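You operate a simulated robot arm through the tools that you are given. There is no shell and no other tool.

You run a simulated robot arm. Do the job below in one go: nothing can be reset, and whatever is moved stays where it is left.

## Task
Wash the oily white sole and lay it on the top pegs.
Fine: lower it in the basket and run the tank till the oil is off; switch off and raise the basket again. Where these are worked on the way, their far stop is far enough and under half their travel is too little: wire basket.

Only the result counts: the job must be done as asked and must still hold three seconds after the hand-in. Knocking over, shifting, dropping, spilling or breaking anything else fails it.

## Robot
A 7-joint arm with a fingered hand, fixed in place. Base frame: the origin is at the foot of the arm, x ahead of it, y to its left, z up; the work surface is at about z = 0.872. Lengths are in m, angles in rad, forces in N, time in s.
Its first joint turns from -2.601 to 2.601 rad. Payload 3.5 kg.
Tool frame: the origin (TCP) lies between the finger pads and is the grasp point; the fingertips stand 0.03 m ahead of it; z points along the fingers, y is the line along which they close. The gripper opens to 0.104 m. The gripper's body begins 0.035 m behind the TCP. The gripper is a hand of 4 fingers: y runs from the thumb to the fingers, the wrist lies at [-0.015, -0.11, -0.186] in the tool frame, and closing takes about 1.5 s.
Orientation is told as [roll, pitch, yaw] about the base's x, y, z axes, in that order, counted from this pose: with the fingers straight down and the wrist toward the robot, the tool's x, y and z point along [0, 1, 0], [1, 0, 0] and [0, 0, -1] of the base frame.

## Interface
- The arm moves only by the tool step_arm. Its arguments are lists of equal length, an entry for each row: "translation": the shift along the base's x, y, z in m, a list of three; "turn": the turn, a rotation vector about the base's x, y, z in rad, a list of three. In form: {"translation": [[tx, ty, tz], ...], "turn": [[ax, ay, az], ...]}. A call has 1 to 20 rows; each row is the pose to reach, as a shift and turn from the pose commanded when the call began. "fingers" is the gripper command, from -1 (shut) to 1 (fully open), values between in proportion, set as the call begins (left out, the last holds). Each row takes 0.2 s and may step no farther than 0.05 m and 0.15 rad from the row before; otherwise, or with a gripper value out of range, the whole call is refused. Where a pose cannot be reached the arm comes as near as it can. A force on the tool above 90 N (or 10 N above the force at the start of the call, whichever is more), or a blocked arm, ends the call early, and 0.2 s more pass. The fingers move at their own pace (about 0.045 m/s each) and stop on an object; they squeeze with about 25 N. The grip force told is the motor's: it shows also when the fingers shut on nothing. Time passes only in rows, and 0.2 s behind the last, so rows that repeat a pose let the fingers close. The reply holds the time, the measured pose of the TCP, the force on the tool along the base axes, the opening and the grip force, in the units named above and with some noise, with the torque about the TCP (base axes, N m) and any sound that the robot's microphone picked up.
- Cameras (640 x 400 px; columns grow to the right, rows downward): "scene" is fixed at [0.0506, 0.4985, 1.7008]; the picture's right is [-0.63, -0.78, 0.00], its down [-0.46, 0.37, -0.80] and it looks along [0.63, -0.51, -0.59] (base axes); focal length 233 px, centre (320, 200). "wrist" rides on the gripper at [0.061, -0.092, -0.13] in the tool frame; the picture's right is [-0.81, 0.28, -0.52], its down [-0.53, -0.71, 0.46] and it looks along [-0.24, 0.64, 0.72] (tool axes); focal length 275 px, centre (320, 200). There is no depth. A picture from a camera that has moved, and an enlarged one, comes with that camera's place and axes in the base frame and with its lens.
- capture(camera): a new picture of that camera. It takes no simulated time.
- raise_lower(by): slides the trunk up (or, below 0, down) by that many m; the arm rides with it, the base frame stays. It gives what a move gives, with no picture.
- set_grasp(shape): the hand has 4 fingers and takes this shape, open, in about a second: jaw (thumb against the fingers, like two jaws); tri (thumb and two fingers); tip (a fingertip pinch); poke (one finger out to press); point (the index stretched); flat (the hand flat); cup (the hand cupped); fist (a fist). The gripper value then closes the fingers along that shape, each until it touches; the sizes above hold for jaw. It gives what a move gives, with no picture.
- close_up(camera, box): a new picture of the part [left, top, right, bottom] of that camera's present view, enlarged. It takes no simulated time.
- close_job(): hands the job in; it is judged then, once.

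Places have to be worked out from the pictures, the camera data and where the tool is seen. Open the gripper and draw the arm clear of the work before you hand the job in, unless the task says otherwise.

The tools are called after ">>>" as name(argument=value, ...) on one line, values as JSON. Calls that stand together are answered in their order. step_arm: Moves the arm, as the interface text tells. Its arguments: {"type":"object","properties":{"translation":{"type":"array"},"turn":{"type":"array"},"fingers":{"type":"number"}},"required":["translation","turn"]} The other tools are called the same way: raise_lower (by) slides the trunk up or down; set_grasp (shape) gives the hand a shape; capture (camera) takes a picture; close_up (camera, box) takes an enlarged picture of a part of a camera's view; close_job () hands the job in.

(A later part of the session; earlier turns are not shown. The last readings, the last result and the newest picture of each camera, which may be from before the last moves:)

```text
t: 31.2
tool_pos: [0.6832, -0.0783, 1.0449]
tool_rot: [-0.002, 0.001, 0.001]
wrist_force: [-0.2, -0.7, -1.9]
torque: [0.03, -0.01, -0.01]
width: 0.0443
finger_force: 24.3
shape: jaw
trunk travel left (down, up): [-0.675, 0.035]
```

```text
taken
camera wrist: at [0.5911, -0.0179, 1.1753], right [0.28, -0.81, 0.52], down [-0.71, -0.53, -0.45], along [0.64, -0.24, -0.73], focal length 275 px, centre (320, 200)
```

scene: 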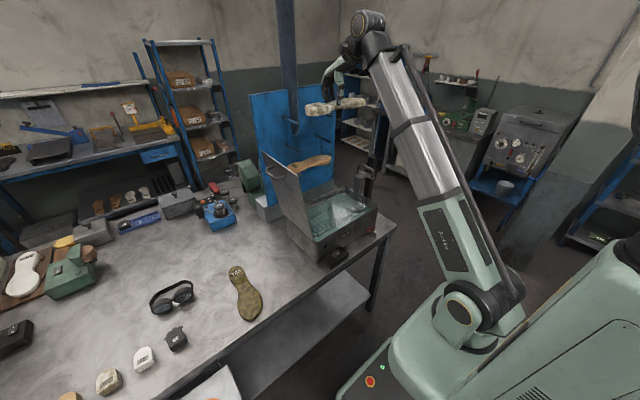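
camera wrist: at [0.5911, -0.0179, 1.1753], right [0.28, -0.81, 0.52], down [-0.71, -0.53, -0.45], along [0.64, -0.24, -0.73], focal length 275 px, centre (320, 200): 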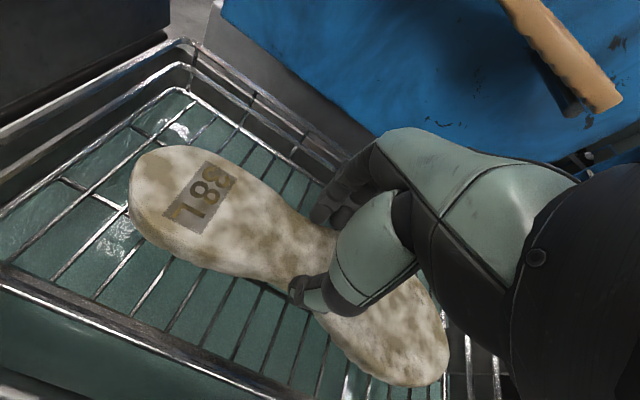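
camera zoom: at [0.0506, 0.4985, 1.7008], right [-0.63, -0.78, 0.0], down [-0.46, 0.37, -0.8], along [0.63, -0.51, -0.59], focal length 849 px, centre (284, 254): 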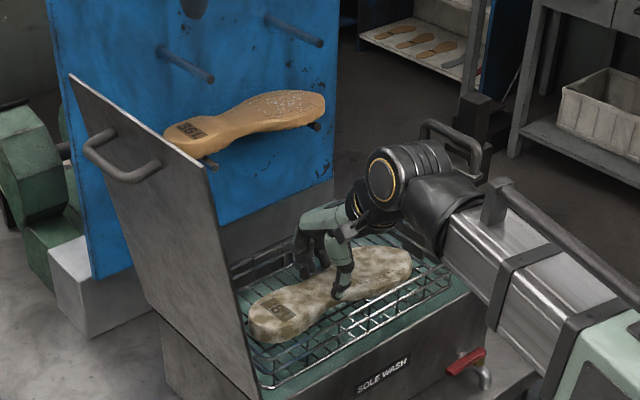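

Still inside the walls with no contact. I continue down gently.

>>> step_arm(translation=[[0, 0, -0.008], [0, 0, -0.016], [0, 0, -0.022], [0, 0, -0.028]], turn=[[0, 0, 0], [0, 0, 0], [0, 0, 0], [0, 0, 0]])

>>> capture(camera="wrist")

>>> close_up(camera="scene", box=[270, 130, 390, 240])

```text
t: 32.2
tool_pos: [0.6831, -0.0785, 1.0168]
tool_rot: [-0.002, 0.001, 0.001]
wrist_force: [-1.0, -0.7, 3.0]
torque: [-0.02, -0.13, 0.0]
width: 0.0438
finger_force: 25.1
shape: jaw
trunk travel left (down, up): [-0.675, 0.035]
```

```text
taken
camera wrist: at [0.5909, -0.0177, 1.1477], right [0.28, -0.81, 0.52], down [-0.71, -0.53, -0.45], along [0.64, -0.24, -0.72], focal length 275 px, centre (320, 200)
```

wrist: 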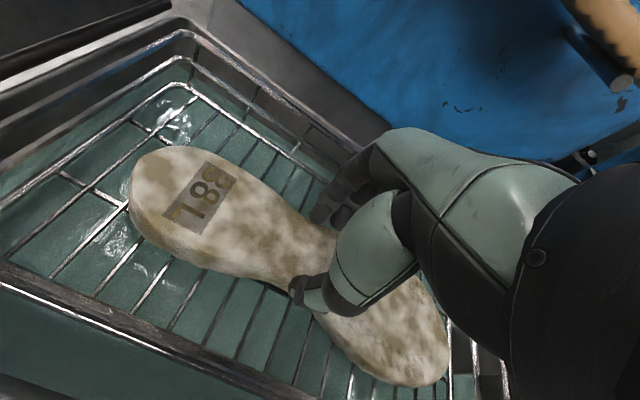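

```text
3.64 times, centred on (330, 185) of scene
camera zoom: at [0.0506, 0.4985, 1.7008], right [-0.63, -0.78, 0.0], down [-0.46, 0.37, -0.8], along [0.63, -0.51, -0.59], focal length 849 px, centre (284, 254)
```

zoom: 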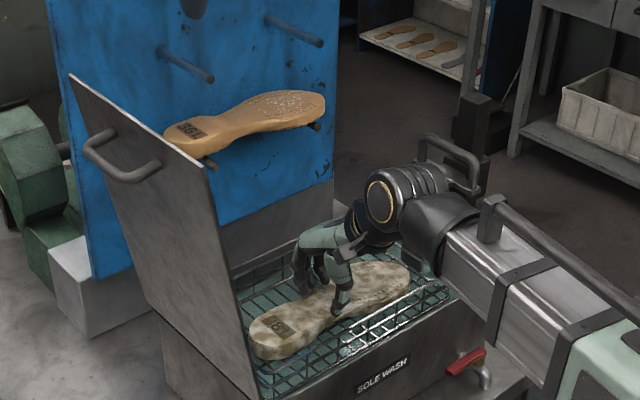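

Contact shows (+3 N upward): the sole rests on the basket wires at z≈0.98. I open partway to release it.

>>> step_arm(translation=[[0, 0, 0.001], [0, 0, 0.001], [0, 0, 0.001], [0, 0, 0.001], [0, 0, 0.001]], turn=[[0, 0, 0], [0, 0, 0], [0, 0, 0], [0, 0, 0], [0, 0, 0]], fingers=0.5)

>>> capture(camera="wrist")

```text
t: 33.4
tool_pos: [0.6832, -0.0785, 1.0182]
tool_rot: [-0.001, 0.0, 0.002]
wrist_force: [0.6, -0.3, -0.3]
torque: [-0.04, -0.03, -0.01]
width: 0.0779
finger_force: 0.1
shape: jaw
trunk travel left (down, up): [-0.675, 0.035]
```

```text
taken
camera wrist: at [0.5913, -0.0178, 1.1487], right [0.28, -0.81, 0.52], down [-0.71, -0.53, -0.45], along [0.64, -0.24, -0.73], focal length 275 px, centre (320, 200)
```

wrist: 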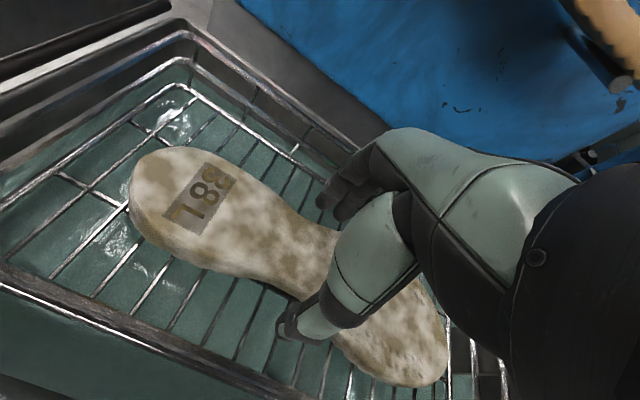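

Released; the sole lies flat. I rise straight up.

>>> step_arm(translation=[[0, 0, 0.03], [0, 0, 0.07], [0, 0, 0.12], [0, 0, 0.17], [0, 0, 0.22], [-0.02, 0, 0.26]], turn=[[0, 0, 0], [0, 0, 0], [0, 0, 0], [0, 0, 0], [0, 0, 0], [0, 0, 0]])

>>> capture(camera="wrist")

>>> close_up(camera="scene", box=[270, 130, 410, 260])

```text
t: 34.8
tool_pos: [0.6624, -0.0778, 1.2803]
tool_rot: [-0.003, 0.001, 0.002]
wrist_force: [-0.2, -0.9, -0.1]
torque: [0.01, 0.02, 0.01]
width: 0.0778
finger_force: 0.1
shape: jaw
trunk travel left (down, up): [-0.675, 0.035]
```

```text
taken
camera wrist: at [0.5712, -0.0172, 1.4101], right [0.28, -0.81, 0.52], down [-0.71, -0.53, -0.45], along [0.64, -0.24, -0.72], focal length 275 px, centre (320, 200)
```

wrist: 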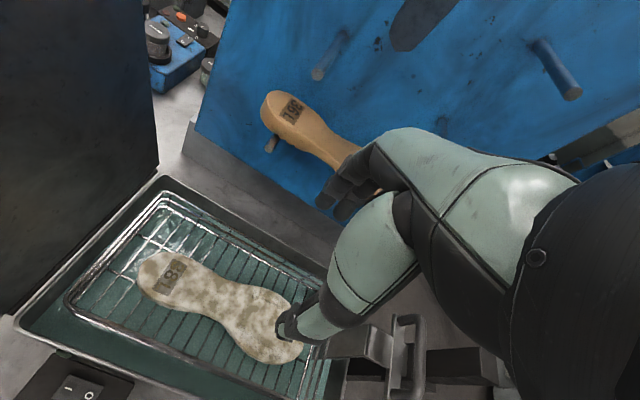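

```text
3.08 times, centred on (340, 195) of scene
camera zoom: at [0.0506, 0.4985, 1.7008], right [-0.63, -0.78, 0.0], down [-0.46, 0.37, -0.8], along [0.63, -0.51, -0.59], focal length 718 px, centre (258, 215)
```

zoom: 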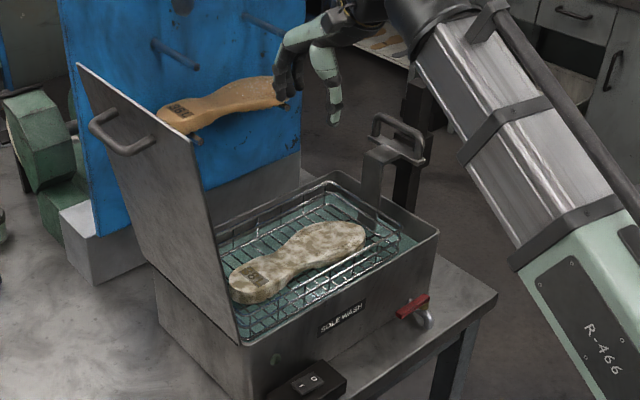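

The sole lies properly in the basket. Next is the handle; I turn the hand to yaw −90 near it, high enough to be clear, to get a close look with the wrist camera.

>>> step_arm(translation=[[0, -0.01, 0.02], [0, -0.02, 0.04], [0, -0.03, 0.06], [0, -0.04, 0.06], [0, -0.05, 0.06], [0, -0.06, 0.06], [0, -0.07, 0.06], [0, -0.08, 0.06], [0, -0.09, 0.06], [0, -0.1, 0.06], [0, -0.11, 0.06], [0, -0.12, 0.06]], turn=[[0, 0, -0.13], [0, 0, -0.26], [0, 0, -0.39], [0, 0, -0.52], [0, 0, -0.65], [0, 0, -0.78], [0, 0, -0.91], [0, 0, -1.04], [0, 0, -1.17], [0, 0, -1.3], [0, 0, -1.43], [0, 0, -1.57]])

>>> capture(camera="wrist")

>>> capture(camera="scene")

```text
t: 37.4
tool_pos: [0.6639, -0.1991, 1.3384]
tool_rot: [-0.002, 0.002, -1.571]
wrist_force: [-0.7, -0.1, -0.8]
torque: [-0.02, -0.02, -0.03]
width: 0.0777
finger_force: 0.0
shape: jaw
trunk travel left (down, up): [-0.675, 0.035]
```

```text
taken
camera wrist: at [0.7251, -0.1079, 1.4686], right [-0.81, -0.28, 0.52], down [-0.53, 0.71, -0.45], along [-0.24, -0.64, -0.73], focal length 275 px, centre (320, 200)
```

wrist: 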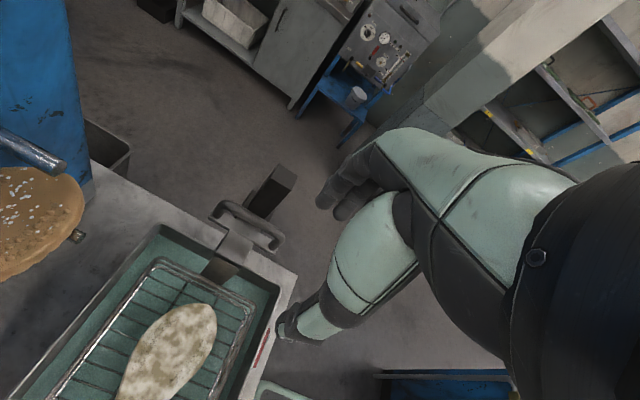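

```text
taken
```

scene: 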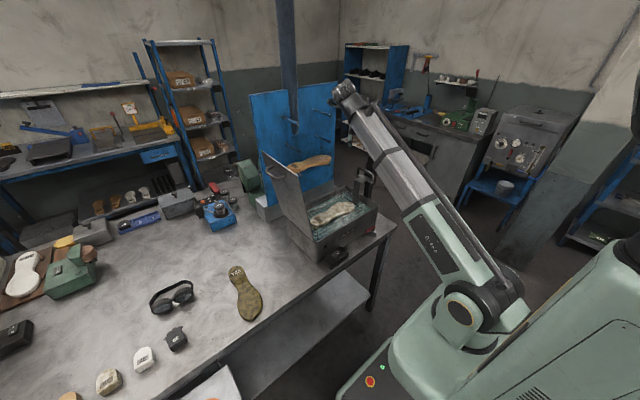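

>>> close_up(camera="wrist", box=[160, 140, 320, 280])

>>> close_up(camera="scene", box=[340, 150, 400, 200])

```text
2.86 times, centred on (240, 210) of wrist
camera zoom: at [0.7251, -0.1079, 1.4686], right [-0.81, -0.28, 0.52], down [-0.53, 0.71, -0.45], along [-0.24, -0.64, -0.73], focal length 786 px, centre (549, 171)
```

zoom: 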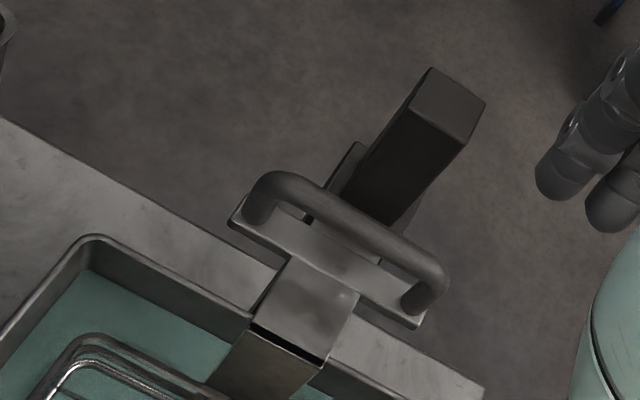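

```text
8.00 times, centred on (370, 175) of scene
camera zoom: at [0.0506, 0.4985, 1.7008], right [-0.63, -0.78, 0.0], down [-0.46, 0.37, -0.8], along [0.63, -0.51, -0.59], focal length 1867 px, centre (-80, 400)
```

zoom: 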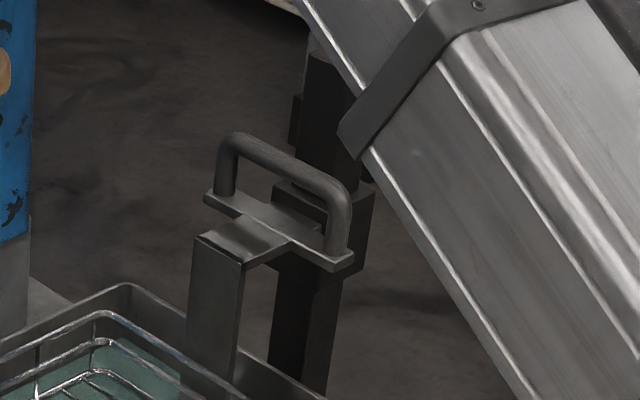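

Clear view: the bail (bar ≈0.013 thick, gap ≈0.03 under it) sits at about (0.69, −0.302, 1.14). The post occupies x 0.679–0.707, y −0.33 to −0.36, with its top at z 1.20. I will use the fingertip pinch near the bail's front end, so I take the tip shape here and look.

>>> set_grasp(shape="tip")

>>> capture(camera="wrist")

>>> close_up(camera="scene", box=[310, 60, 420, 170])

```text
t: 38.3
tool_pos: [0.6635, -0.198, 1.3368]
tool_rot: [-0.002, 0.002, -1.566]
wrist_force: [0.2, -0.1, 0.0]
torque: [0.01, -0.02, -0.03]
width: 0.104
finger_force: 0.0
shape: tip
trunk travel left (down, up): [-0.675, 0.035]
```

```text
taken
camera wrist: at [0.7245, -0.1076, 1.4685], right [-0.81, -0.28, 0.52], down [-0.54, 0.71, -0.45], along [-0.24, -0.64, -0.73], focal length 275 px, centre (320, 200)
```

wrist: 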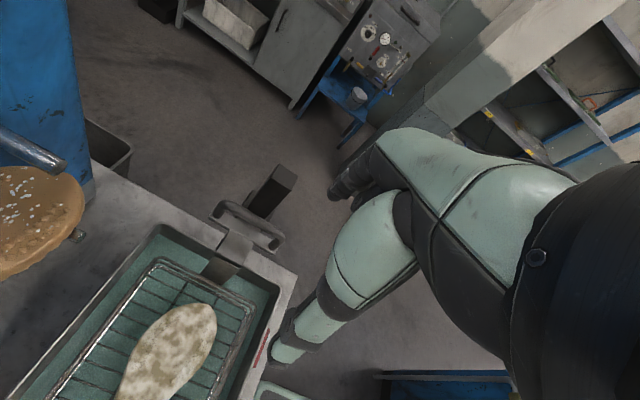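

```text
3.64 times, centred on (365, 115) of scene
camera zoom: at [0.0506, 0.4985, 1.7008], right [-0.63, -0.78, 0.0], down [-0.46, 0.37, -0.8], along [0.63, -0.51, -0.59], focal length 849 px, centre (156, 509)
```

zoom: 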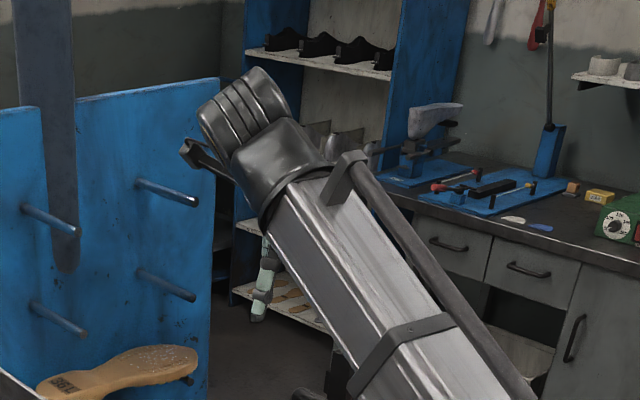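

Tip shape is on. I roll the hand about −40° (pointing down and to the right, palm over the tank) and move to a standoff up-left of the bail with a 0.055 opening.

>>> step_arm(translation=[[0, 0, 0], [0, 0, 0], [0, -0.005, -0.01], [0, -0.01, -0.03], [0, -0.02, -0.06], [0, -0.03, -0.09], [0, -0.04, -0.12]], turn=[[-0.14, 0, 0], [-0.28, 0, 0], [-0.42, 0, 0], [-0.56, 0, 0], [-0.7, 0, 0], [-0.7, 0, 0], [-0.7, 0, 0]], fingers=0.06)

>>> capture(camera="wrist")

>>> close_up(camera="scene", box=[310, 100, 430, 210])

```text
t: 39.9
tool_pos: [0.6627, -0.2385, 1.2185]
tool_rot: [-0.003, -0.699, -1.566]
wrist_force: [0.0, -0.4, -0.7]
torque: [-0.03, 0.04, 0.02]
width: 0.0553
finger_force: 0.0
shape: tip
trunk travel left (down, up): [-0.675, 0.035]
```

```text
taken
camera wrist: at [0.7246, -0.0848, 1.2595], right [-0.81, 0.12, 0.57], down [-0.53, 0.25, -0.81], along [-0.24, -0.96, -0.14], focal length 275 px, centre (320, 200)
```

wrist: 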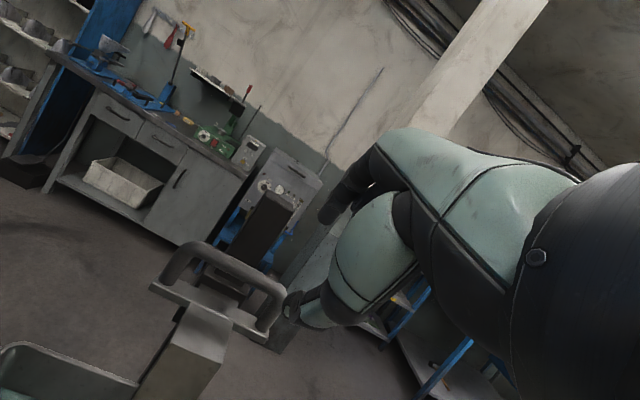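

```text
3.64 times, centred on (370, 155) of scene
camera zoom: at [0.0506, 0.4985, 1.7008], right [-0.63, -0.78, 0.0], down [-0.46, 0.37, -0.8], along [0.63, -0.51, -0.59], focal length 849 px, centre (138, 364)
```

zoom: 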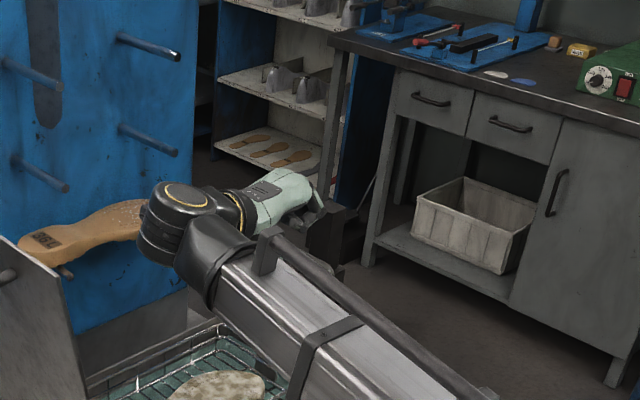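

The bail bar is now well fixed at y≈−0.30, z≈1.141, with its near corner at x≈0.65. I narrow the opening to 0.04 and approach along the finger direction to about 3 cm short.

>>> step_arm(translation=[[0.001, -0.012, -0.015], [0.002, -0.024, -0.03], [0.002, -0.037, -0.047], [0.002, -0.037, -0.047]], turn=[[0, 0, 0], [0, 0, 0], [0, 0, 0], [0, 0, 0]], fingers=-0.23)

>>> capture(camera="wrist")

>>> close_up(camera="scene", box=[330, 140, 410, 210])

```text
t: 40.9
tool_pos: [0.6657, -0.276, 1.1711]
tool_rot: [-0.003, -0.699, -1.567]
wrist_force: [0.3, -1.1, -0.5]
torque: [-0.01, -0.04, 0.0]
width: 0.0408
finger_force: 0.0
shape: tip
trunk travel left (down, up): [-0.675, 0.035]
```

```text
taken
camera wrist: at [0.7273, -0.1221, 1.212], right [-0.81, 0.12, 0.57], down [-0.53, 0.25, -0.81], along [-0.24, -0.96, -0.14], focal length 275 px, centre (320, 200)
```

wrist: 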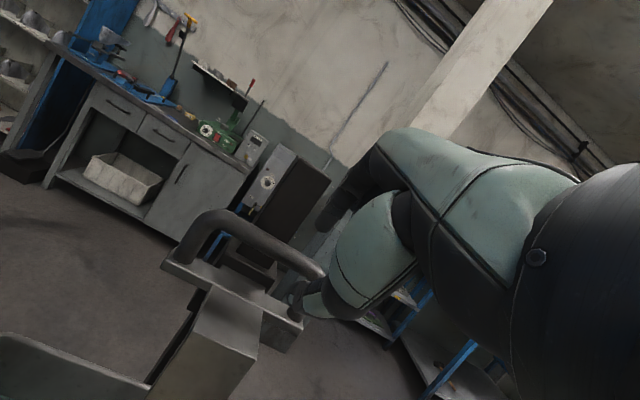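

```text
5.71 times, centred on (370, 175) of scene
camera zoom: at [0.0506, 0.4985, 1.7008], right [-0.63, -0.78, 0.0], down [-0.46, 0.37, -0.8], along [0.63, -0.51, -0.59], focal length 1334 px, centre (34, 343)
```

zoom: 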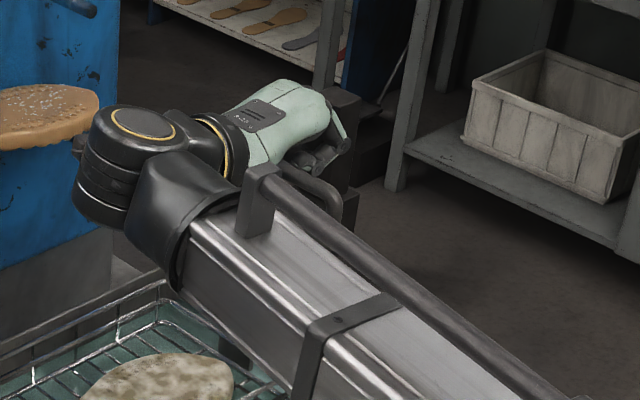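

The thumb tip projects where expected (x≈0.666), inside the bail's near leg. I go the remaining 3 cm in small steps.

>>> step_arm(translation=[[0.001, -0.006, -0.008], [0.002, -0.012, -0.015], [0.002, -0.018, -0.022]], turn=[[0, 0, 0], [0, 0, 0], [0, 0, 0]])

>>> capture(camera="wrist")

```text
t: 41.7
tool_pos: [0.6662, -0.2943, 1.1485]
tool_rot: [-0.001, -0.7, -1.568]
wrist_force: [0.4, 0.0, 0.3]
torque: [0.01, 0.03, -0.01]
width: 0.0407
finger_force: 0.0
shape: tip
trunk travel left (down, up): [-0.675, 0.035]
```

```text
taken
camera wrist: at [0.7287, -0.1403, 1.19], right [-0.81, 0.12, 0.57], down [-0.53, 0.25, -0.81], along [-0.24, -0.96, -0.14], focal length 275 px, centre (320, 200)
```

wrist: 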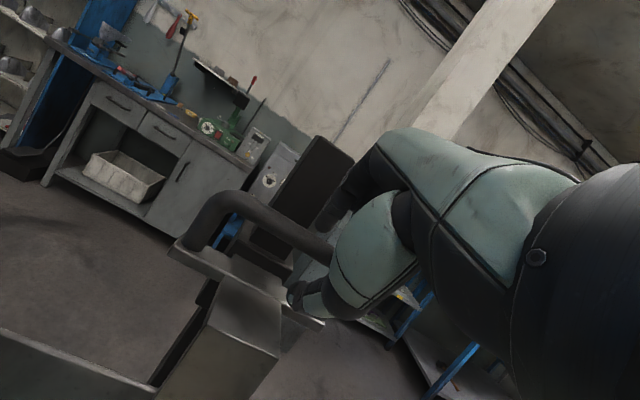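

The bar runs into the space between thumb and fingers, with no contact forces. I close the pinch.

>>> step_arm(translation=[[0, 0, 0], [0, 0, 0], [0, 0, 0], [0, 0, 0], [0, 0, 0]], turn=[[0, 0, 0], [0, 0, 0], [0, 0, 0], [0, 0, 0], [0, 0, 0]], fingers=-1)

>>> capture(camera="wrist")

```text
t: 42.9
tool_pos: [0.6663, -0.2962, 1.1488]
tool_rot: [-0.003, -0.698, -1.571]
wrist_force: [-1.8, -5.7, -2.4]
torque: [-0.07, 0.02, -0.04]
width: 0.007
finger_force: 24.9
shape: tip
trunk travel left (down, up): [-0.675, 0.035]
```

```text
taken
camera wrist: at [0.7286, -0.1416, 1.19], right [-0.81, 0.12, 0.57], down [-0.53, 0.25, -0.81], along [-0.24, -0.96, -0.14], focal length 275 px, centre (320, 200)
```

wrist: 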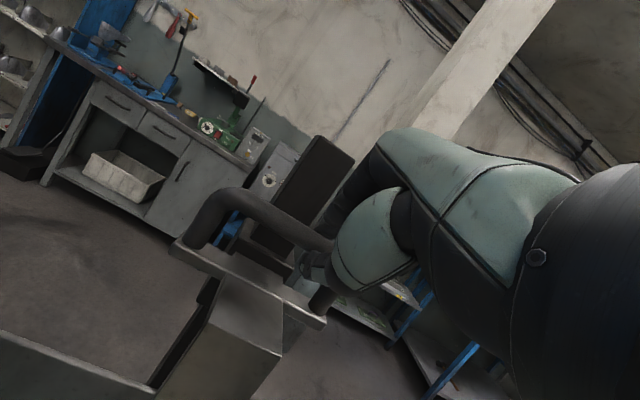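

Gripping (width 0.007, 25 N). I push the handle down gently and watch the force.

>>> step_arm(translation=[[0, 0, -0.01], [0, 0, -0.02], [0, 0, -0.03]], turn=[[0, 0, 0], [0, 0, 0], [0, 0, 0]])

>>> capture(camera="wrist")

```text
t: 43.7
tool_pos: [0.6668, -0.2949, 1.1184]
tool_rot: [-0.001, -0.697, -1.569]
wrist_force: [0.8, -8.6, 3.2]
torque: [-0.11, -0.01, 0.0]
width: 0.0074
finger_force: 24.6
shape: tip
trunk travel left (down, up): [-0.675, 0.035]
```

```text
taken
camera wrist: at [0.7283, -0.1406, 1.1598], right [-0.81, 0.12, 0.57], down [-0.53, 0.25, -0.81], along [-0.24, -0.96, -0.14], focal length 275 px, centre (320, 200)
```

wrist: 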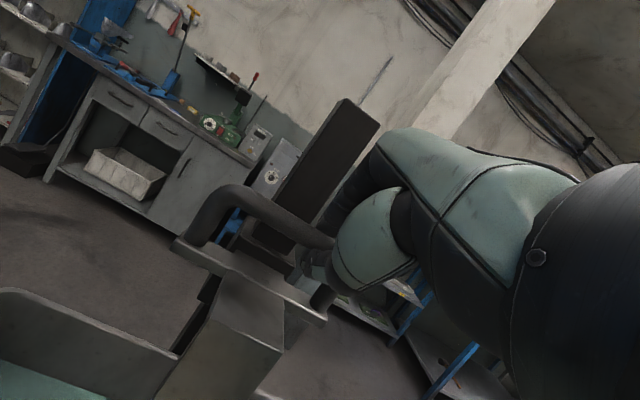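

The basket moves with the hand. I continue down in small steps.

>>> step_arm(translation=[[0, 0, -0.01], [0, 0, -0.02], [0, 0, -0.03], [0, 0, -0.04]], turn=[[0, 0, 0], [0, 0, 0], [0, 0, 0], [0, 0, 0]])

>>> capture(camera="wrist")

>>> close_up(camera="scene", box=[270, 130, 410, 260])

```text
t: 44.7
tool_pos: [0.6663, -0.2945, 1.0777]
tool_rot: [-0.002, -0.7, -1.57]
wrist_force: [2.0, -10.4, 3.2]
torque: [-0.17, -0.06, 0.0]
width: 0.0073
finger_force: 24.8
shape: tip
trunk travel left (down, up): [-0.675, 0.035]
```

```text
taken
camera wrist: at [0.7281, -0.1404, 1.1196], right [-0.81, 0.12, 0.57], down [-0.53, 0.25, -0.81], along [-0.24, -0.96, -0.14], focal length 275 px, centre (320, 200)
```

wrist: 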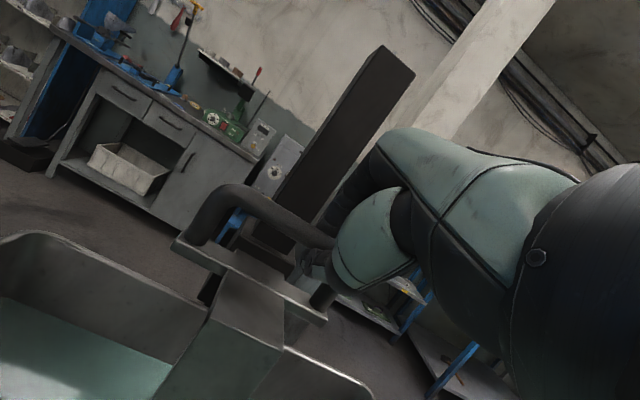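

```text
3.08 times, centred on (340, 195) of scene
camera zoom: at [0.0506, 0.4985, 1.7008], right [-0.63, -0.78, 0.0], down [-0.46, 0.37, -0.8], along [0.63, -0.51, -0.59], focal length 718 px, centre (258, 215)
```

zoom: 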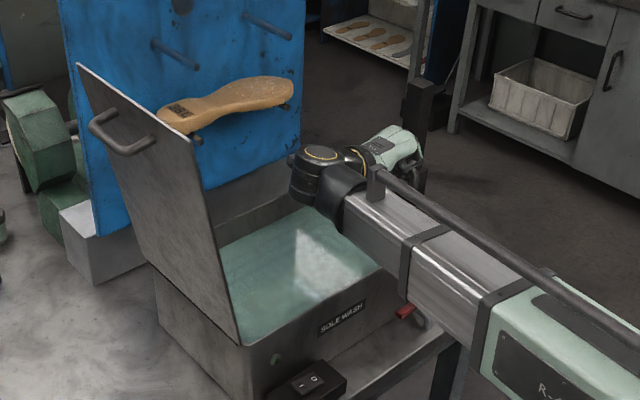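

The basket is under the liquid after 0.07 of travel. I keep going gently until it meets the stop.

>>> step_arm(translation=[[0, 0, -0.008], [0, 0, -0.016], [0, 0, -0.024]], turn=[[0, 0, 0], [0, 0, 0], [0, 0, 0]])

>>> capture(camera="wrist")

```text
t: 45.5
tool_pos: [0.666, -0.2944, 1.0582]
tool_rot: [-0.001, -0.702, -1.571]
wrist_force: [2.0, -9.1, 20.2]
torque: [-0.32, -0.04, 0.03]
width: 0.0084
finger_force: 24.9
shape: tip
trunk travel left (down, up): [-0.675, 0.035]
```

```text
taken
camera wrist: at [0.7273, -0.1406, 1.098], right [-0.81, 0.12, 0.57], down [-0.53, 0.25, -0.81], along [-0.24, -0.96, -0.14], focal length 275 px, centre (320, 200)
```

wrist: 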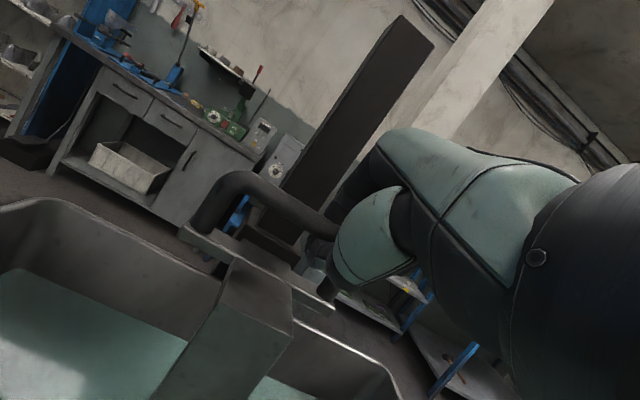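

The stop is reached (20 N reaction, about 0.09 of travel). I open the pinch a little and back out along the finger direction.

>>> step_arm(translation=[[0, 0, 0.003], [0, 0, 0.004], [0, 0, 0.004], [0, 0, 0.004]], turn=[[0, 0, 0], [0, 0, 0], [0, 0, 0], [0, 0, 0]], fingers=-0.23)

>>> step_arm(translation=[[0, 0.008, 0.01], [0, 0.02, 0.025], [0, 0.04, 0.05], [0, 0.065, 0.08], [0, 0.09, 0.11]], turn=[[0, 0, 0], [0, 0, 0], [0, 0, 0], [0, 0, 0], [0, 0, 0]])

>>> capture(camera="wrist")

>>> close_up(camera="scene", box=[270, 130, 410, 260])

```text
t: 46.5
tool_pos: [0.6662, -0.2941, 1.0599]
tool_rot: [-0.003, -0.697, -1.567]
wrist_force: [0.7, 0.1, 5.1]
torque: [0.03, -0.05, -0.04]
width: 0.0382
finger_force: 0.1
shape: tip
trunk travel left (down, up): [-0.675, 0.035]
```

```text
t: 47.7
tool_pos: [0.6658, -0.2041, 1.169]
tool_rot: [-0.001, -0.698, -1.568]
wrist_force: [-0.6, 0.2, -0.1]
torque: [0.03, -0.01, -0.01]
width: 0.0398
finger_force: 0.0
shape: tip
trunk travel left (down, up): [-0.675, 0.035]
```

```text
taken
camera wrist: at [0.7276, -0.0501, 1.2105], right [-0.81, 0.12, 0.57], down [-0.53, 0.25, -0.81], along [-0.24, -0.96, -0.14], focal length 275 px, centre (320, 200)
```

wrist: 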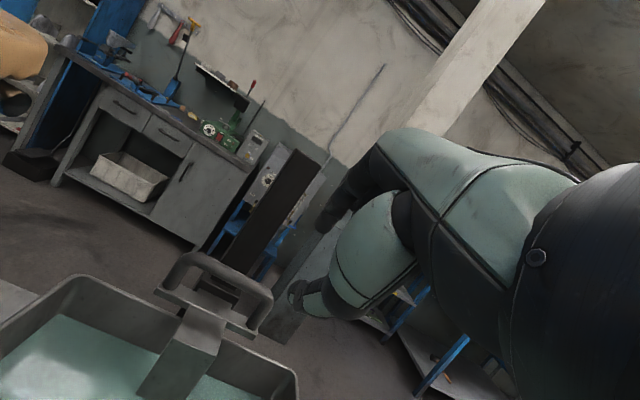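

```text
3.08 times, centred on (340, 195) of scene
camera zoom: at [0.0506, 0.4985, 1.7008], right [-0.63, -0.78, 0.0], down [-0.46, 0.37, -0.8], along [0.63, -0.51, -0.59], focal length 718 px, centre (258, 215)
```

zoom: 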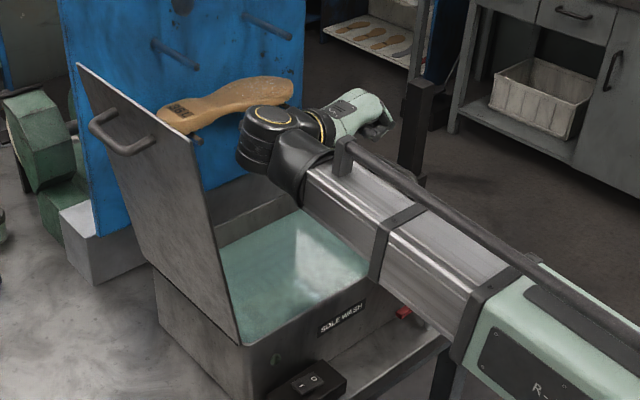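

The basket stays down. Next is the switch: rocker at about (0.54, 0.015, 0.915), "I" on the +y side and "O" on the −y side. I right the hand and rise.

>>> step_arm(translation=[[0, 0.01, 0.03], [0, 0.02, 0.06], [-0.01, 0.04, 0.09], [-0.02, 0.06, 0.12], [-0.03, 0.08, 0.14]], turn=[[0.14, 0, 0], [0.28, 0, 0], [0.42, 0, 0], [0.56, 0, 0], [0.698, 0, 0]])

>>> set_grasp(shape="poke")

>>> capture(camera="wrist")

>>> capture(camera="scene")

```text
t: 48.9
tool_pos: [0.6359, -0.1236, 1.3091]
tool_rot: [-0.001, 0.002, -1.567]
wrist_force: [0.8, 0.0, -0.9]
torque: [-0.05, 0.03, -0.01]
width: 0.0401
finger_force: 0.1
shape: tip
trunk travel left (down, up): [-0.675, 0.035]
```

```text
t: 49.8
tool_pos: [0.6371, -0.1246, 1.3096]
tool_rot: [-0.003, 0.0, -1.57]
wrist_force: [0.3, -0.3, -0.8]
torque: [0.02, -0.02, 0.01]
width: 0.0
finger_force: 0.0
shape: poke
trunk travel left (down, up): [-0.675, 0.035]
```

```text
taken
camera wrist: at [0.6983, -0.0326, 1.4389], right [-0.81, -0.28, 0.52], down [-0.54, 0.71, -0.46], along [-0.24, -0.65, -0.72], focal length 275 px, centre (320, 200)
```

wrist: 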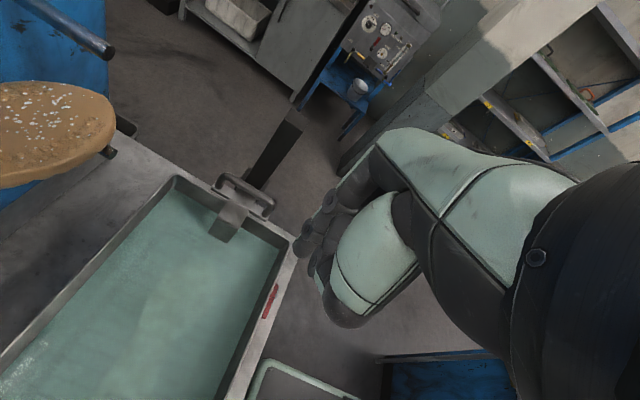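

```text
taken
```

scene: 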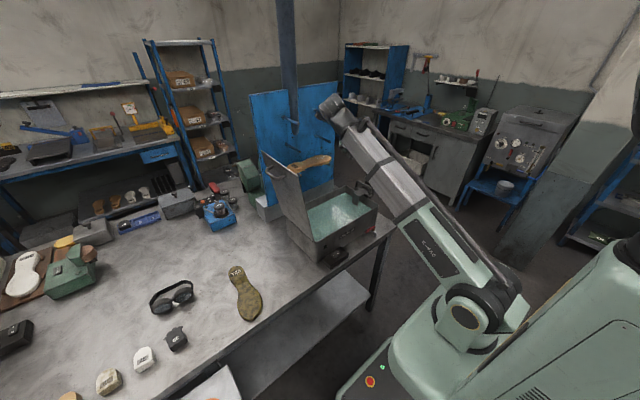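

I zoom on the hand to see where the poking fingertip is.

>>> close_up(camera="wrist", box=[260, 120, 440, 340])

```text
1.82 times, centred on (350, 230) of wrist
camera zoom: at [0.6983, -0.0326, 1.4389], right [-0.81, -0.28, 0.52], down [-0.54, 0.71, -0.46], along [-0.24, -0.65, -0.72], focal length 500 px, centre (266, 146)
```

zoom: 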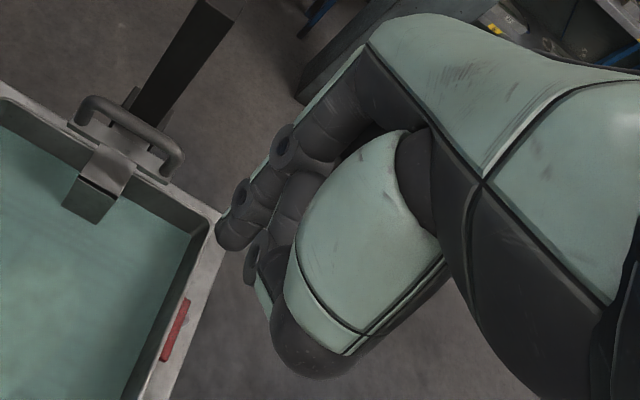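

The poking fingertip sits about 3 cm ahead of the TCP on the tool axis. I turn to yaw of about +85° (wrist to the right, away from the lid) while moving above the switch.

>>> step_arm(translation=[[0, 0, 0.02], [0, 0, 0.03], [0, 0, 0.03], [0, 0, 0.03], [0, 0, 0.03], [0, 0, 0.03], [0, 0, 0.03], [0, 0, 0.03], [0, 0, 0.03], [0, 0, 0.03], [0, 0, 0.03]], turn=[[0, 0, 0.14], [0, 0, 0.28], [0, 0, 0.42], [0, 0, 0.56], [0, 0, 0.7], [0, 0, 0.84], [0, 0, 0.98], [0, 0, 1.12], [0, 0, 1.26], [0, 0, 1.4], [0, 0, 1.54]])

>>> step_arm(translation=[[0, 0.01, 0], [0, 0.02, 0], [0, 0.03, 0], [0, 0.04, 0], [-0.01, 0.05, 0], [-0.02, 0.06, 0], [-0.03, 0.07, 0], [-0.04, 0.08, 0], [-0.05, 0.09, -0.01], [-0.06, 0.1, -0.03], [-0.07, 0.11, -0.05]], turn=[[0, 0, 0.14], [0, 0, 0.28], [0, 0, 0.42], [0, 0, 0.56], [0, 0, 0.7], [0, 0, 0.84], [0, 0, 0.98], [0, 0, 1.12], [0, 0, 1.26], [0, 0, 1.4], [0, 0, 1.5]])

>>> capture(camera="wrist")

>>> capture(camera="scene")

```text
t: 52.2
tool_pos: [0.6375, -0.1236, 1.3388]
tool_rot: [-0.002, -0.002, -0.025]
wrist_force: [0.8, -0.4, 0.1]
torque: [-0.01, 0.04, 0.0]
width: 0.0
finger_force: 0.2
shape: poke
trunk travel left (down, up): [-0.675, 0.035]
```

```text
t: 54.1
tool_pos: [0.5954, -0.0387, 1.3337]
tool_rot: [0.001, -0.003, 1.136]
wrist_force: [45.7, -33.8, 32.6]
torque: [2.47, 9.75, 6.5]
width: 0.0001
finger_force: 0.1
shape: poke
trunk travel left (down, up): [-0.675, 0.035]
stopped in row 9: the force on the tool passed its limit at 170 N (the readings are from after the stop); the commanded pose is now the measured one
```

```text
taken
camera wrist: at [0.5005, -0.0976, 1.4649], right [0.85, -0.09, 0.52], down [0.18, -0.87, -0.46], along [0.49, 0.49, -0.72], focal length 275 px, centre (320, 200)
```

wrist: 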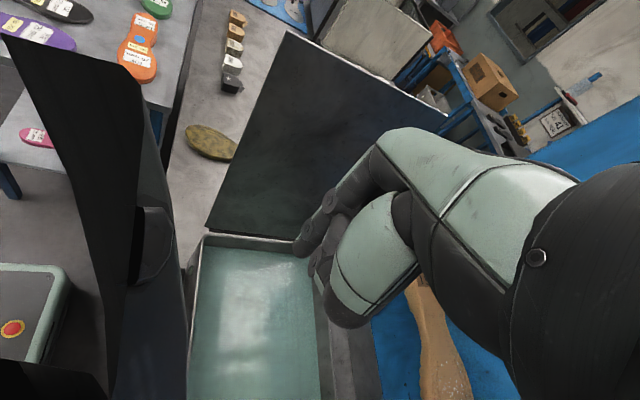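

```text
taken
```

scene: 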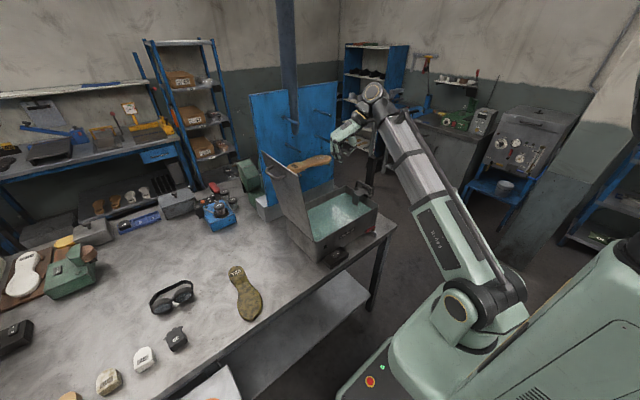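

A contact stopped the turn; nothing in the scene is near, so most likely the hand met the robot's own forearm. I back off the same way I came.

>>> step_arm(translation=[[0.008, -0.008, 0], [0.016, -0.016, 0.005], [0.03, -0.03, 0.005]], turn=[[0, 0, -0.12], [0, 0, -0.26], [0, 0, -0.4]])

>>> capture(camera="wrist")

>>> close_up(camera="scene", box=[220, 60, 440, 280])

```text
t: 54.9
tool_pos: [0.6243, -0.0687, 1.3401]
tool_rot: [0.001, -0.007, 0.735]
wrist_force: [-0.9, 0.4, -0.1]
torque: [0.01, 0.0, 0.04]
width: 0.0
finger_force: 0.1
shape: poke
trunk travel left (down, up): [-0.675, 0.035]
```

```text
taken
camera wrist: at [0.5156, -0.0862, 1.4704], right [0.75, -0.42, 0.52], down [-0.17, -0.87, -0.46], along [0.64, 0.25, -0.72], focal length 275 px, centre (320, 200)
```

wrist: 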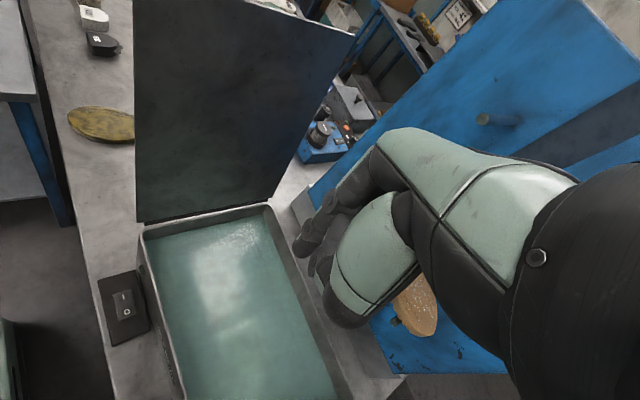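

```text
1.82 times, centred on (330, 170) of scene
camera zoom: at [0.0506, 0.4985, 1.7008], right [-0.63, -0.78, 0.0], down [-0.46, 0.37, -0.8], along [0.63, -0.51, -0.59], focal length 424 px, centre (302, 254)
```

zoom: 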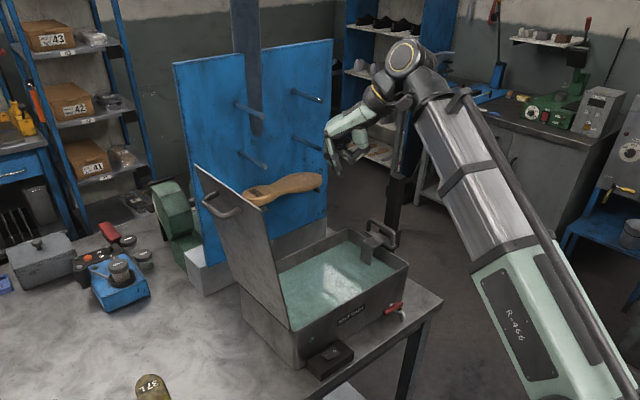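

Free again and nothing in the scene has shifted. The switch is well visible now, so I zoom on it.

>>> close_up(camera="wrist", box=[80, 250, 180, 360])

>>> close_up(camera="scene", box=[310, 230, 370, 280])

```text
3.64 times, centred on (130, 305) of wrist
camera zoom: at [0.5156, -0.0862, 1.4704], right [0.75, -0.42, 0.52], down [-0.17, -0.87, -0.46], along [0.64, 0.25, -0.72], focal length 1001 px, centre (1011, -182)
```

zoom: 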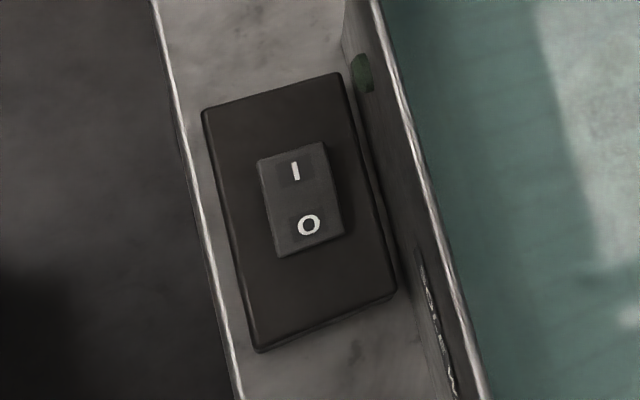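

```text
8.00 times, centred on (340, 255) of scene
camera zoom: at [0.0506, 0.4985, 1.7008], right [-0.63, -0.78, 0.0], down [-0.46, 0.37, -0.8], along [0.63, -0.51, -0.59], focal length 1867 px, centre (160, -240)
```

zoom: 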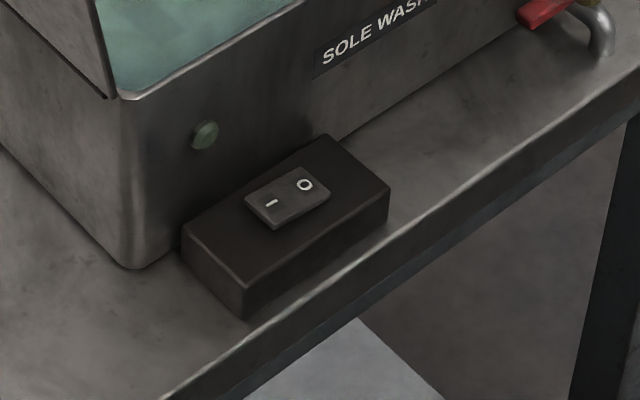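

The "I" half is at about (0.536, 0.028) and "O" at (0.536, 0.003), top near z 0.91. I move above "I", keeping this yaw, down to z≈1.10.

>>> step_arm(translation=[[-0.011, 0.012, -0.03], [-0.022, 0.025, -0.06], [-0.034, 0.037, -0.09], [-0.046, 0.05, -0.12], [-0.057, 0.062, -0.15], [-0.069, 0.074, -0.18], [-0.08, 0.087, -0.21], [-0.09, 0.098, -0.24]], turn=[[0, 0, 0], [0, 0, 0], [0, 0, 0], [0, 0, 0], [0, 0, 0], [0, 0, 0], [0, 0, 0], [0, 0, 0]])

>>> capture(camera="wrist")

>>> capture(camera="scene")

```text
t: 56.7
tool_pos: [0.5331, 0.0286, 1.1001]
tool_rot: [0.002, -0.005, 0.734]
wrist_force: [0.6, 0.4, -0.2]
torque: [0.0, 0.04, 0.02]
width: 0.0002
finger_force: 0.1
shape: poke
trunk travel left (down, up): [-0.675, 0.035]
```

```text
taken
camera wrist: at [0.4247, 0.0115, 1.2297], right [0.75, -0.42, 0.52], down [-0.17, -0.87, -0.46], along [0.64, 0.26, -0.72], focal length 275 px, centre (320, 200)
```

wrist: 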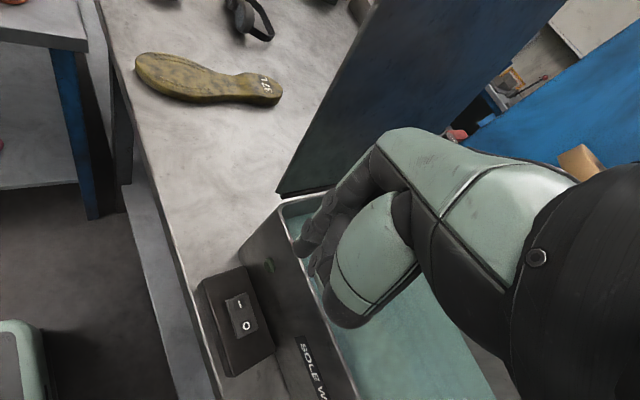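

```text
taken
```

scene: 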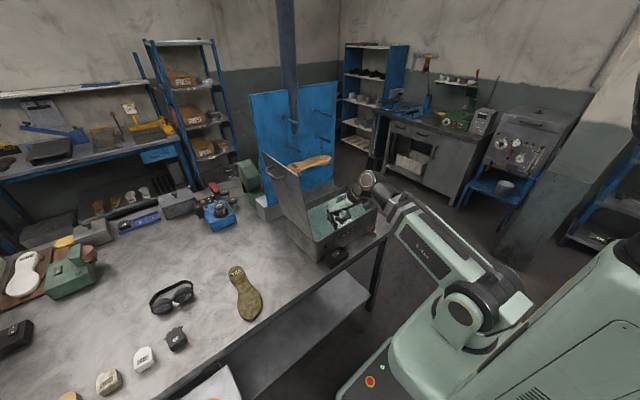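

Reached exactly. From this view the "I" half is at (0.532, 0.030). I descend straight to just above it.

>>> step_arm(translation=[[0, -0.002, -0.04], [0, -0.002, -0.08], [0, -0.002, -0.11], [0, -0.002, -0.13]], turn=[[0, 0, 0], [0, 0, 0], [0, 0, 0], [0, 0, 0]])

>>> capture(camera="wrist")

>>> close_up(camera="scene", box=[280, 180, 420, 290])

```text
t: 57.7
tool_pos: [0.5363, 0.0281, 0.9898]
tool_rot: [-0.01, -0.037, 0.728]
wrist_force: [-9.6, -0.3, 57.1]
torque: [-0.3, -2.07, 0.06]
width: 0.0
finger_force: 0.1
shape: poke
trunk travel left (down, up): [-0.675, 0.035]
stopped in row 4: the force on the tool passed its limit at 120 N (the readings are from after the stop); the commanded pose is now the measured one
```

```text
taken
camera wrist: at [0.423, 0.0107, 1.1161], right [0.73, -0.43, 0.54], down [-0.16, -0.86, -0.48], along [0.67, 0.26, -0.7], focal length 275 px, centre (320, 200)
```

wrist: 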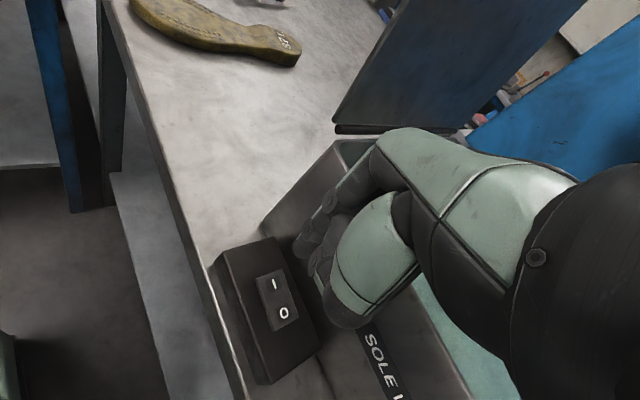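

```text
3.64 times, centred on (350, 235) of scene
camera zoom: at [0.0506, 0.4985, 1.7008], right [-0.63, -0.78, 0.0], down [-0.46, 0.37, -0.8], along [0.63, -0.51, -0.59], focal length 849 px, centre (211, 73)
```

zoom: 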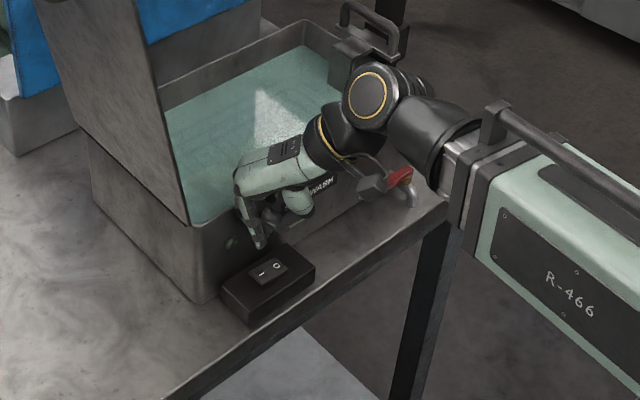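

The knuckles met the tank rim, not the switch; the tank looks unmoved. I back straight up and try the "point" shape, whose straight finger should leave room beside the rim.

>>> step_arm(translation=[[-0.003, 0, 0.02], [-0.003, 0, 0.06], [-0.003, 0, 0.11], [0.01, -0.01, 0.15], [0.03, -0.02, 0.2], [0.05, -0.04, 0.24]], turn=[[0, 0, 0], [0, 0, 0], [0, 0, 0], [0, 0, 0], [0, 0, -0.05], [0, 0, -0.1]])

>>> set_grasp(shape="point")

>>> capture(camera="wrist")

>>> close_up(camera="scene", box=[250, 60, 450, 280])

```text
refused: row 5 steps farther than a row can; nothing moved
```

```text
t: 58.6
tool_pos: [0.5372, 0.029, 0.9904]
tool_rot: [-0.011, -0.041, 0.727]
wrist_force: [6.7, 7.0, 90.9]
torque: [-0.96, -2.99, 0.84]
width: 0.0959
finger_force: 0.1
shape: point
trunk travel left (down, up): [-0.675, 0.035]
```

```text
taken
camera wrist: at [0.4232, 0.0109, 1.1156], right [0.72, -0.43, 0.54], down [-0.16, -0.86, -0.48], along [0.67, 0.26, -0.7], focal length 275 px, centre (320, 200)
```

wrist: 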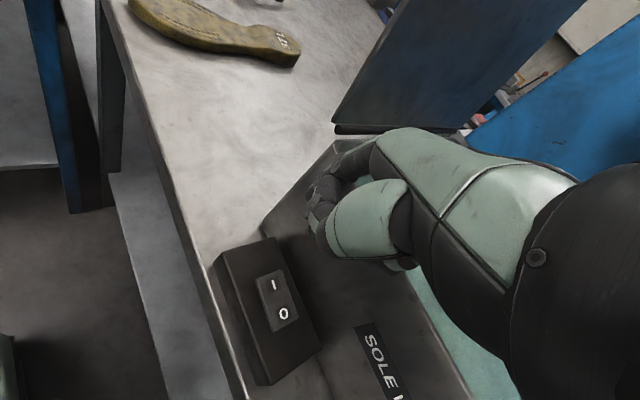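

```text
1.82 times, centred on (350, 170) of scene
camera zoom: at [0.0506, 0.4985, 1.7008], right [-0.63, -0.78, 0.0], down [-0.46, 0.37, -0.8], along [0.63, -0.51, -0.59], focal length 424 px, centre (266, 254)
```

zoom: 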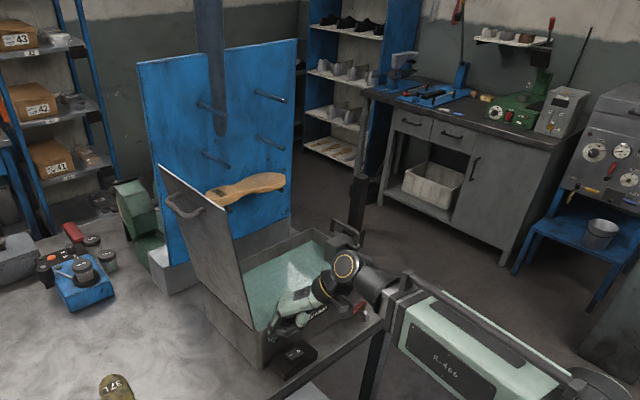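

The retreat was refused for a step length, so the hand is still pressing on the rim. I lift straight up now.

>>> step_arm(translation=[[-0.002, 0, 0.015], [-0.003, 0, 0.05], [-0.003, 0, 0.09], [-0.003, 0, 0.13]], turn=[[0, 0, 0], [0, 0, 0], [0, 0, 0], [0, 0, 0]])

>>> capture(camera="wrist")

>>> close_up(camera="scene", box=[260, 130, 420, 280])

```text
t: 59.6
tool_pos: [0.5358, 0.0272, 1.1139]
tool_rot: [-0.007, -0.028, 0.73]
wrist_force: [0.3, 0.1, 1.2]
torque: [-0.01, 0.02, -0.01]
width: 0.0962
finger_force: 0.0
shape: point
trunk travel left (down, up): [-0.675, 0.035]
```

```text
taken
camera wrist: at [0.4235, 0.0104, 1.2417], right [0.73, -0.43, 0.53], down [-0.17, -0.87, -0.47], along [0.66, 0.26, -0.7], focal length 275 px, centre (320, 200)
```

wrist: 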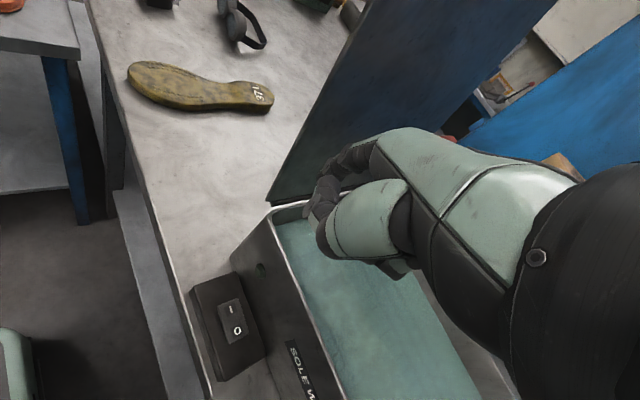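

```text
2.67 times, centred on (340, 205) of scene
camera zoom: at [0.0506, 0.4985, 1.7008], right [-0.63, -0.78, 0.0], down [-0.46, 0.37, -0.8], along [0.63, -0.51, -0.59], focal length 622 px, centre (267, 187)
```

zoom: 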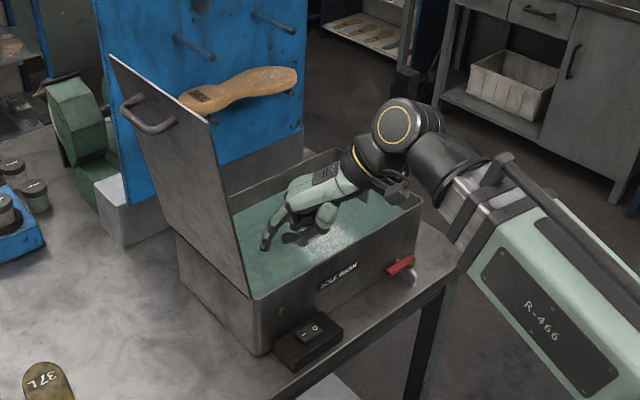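

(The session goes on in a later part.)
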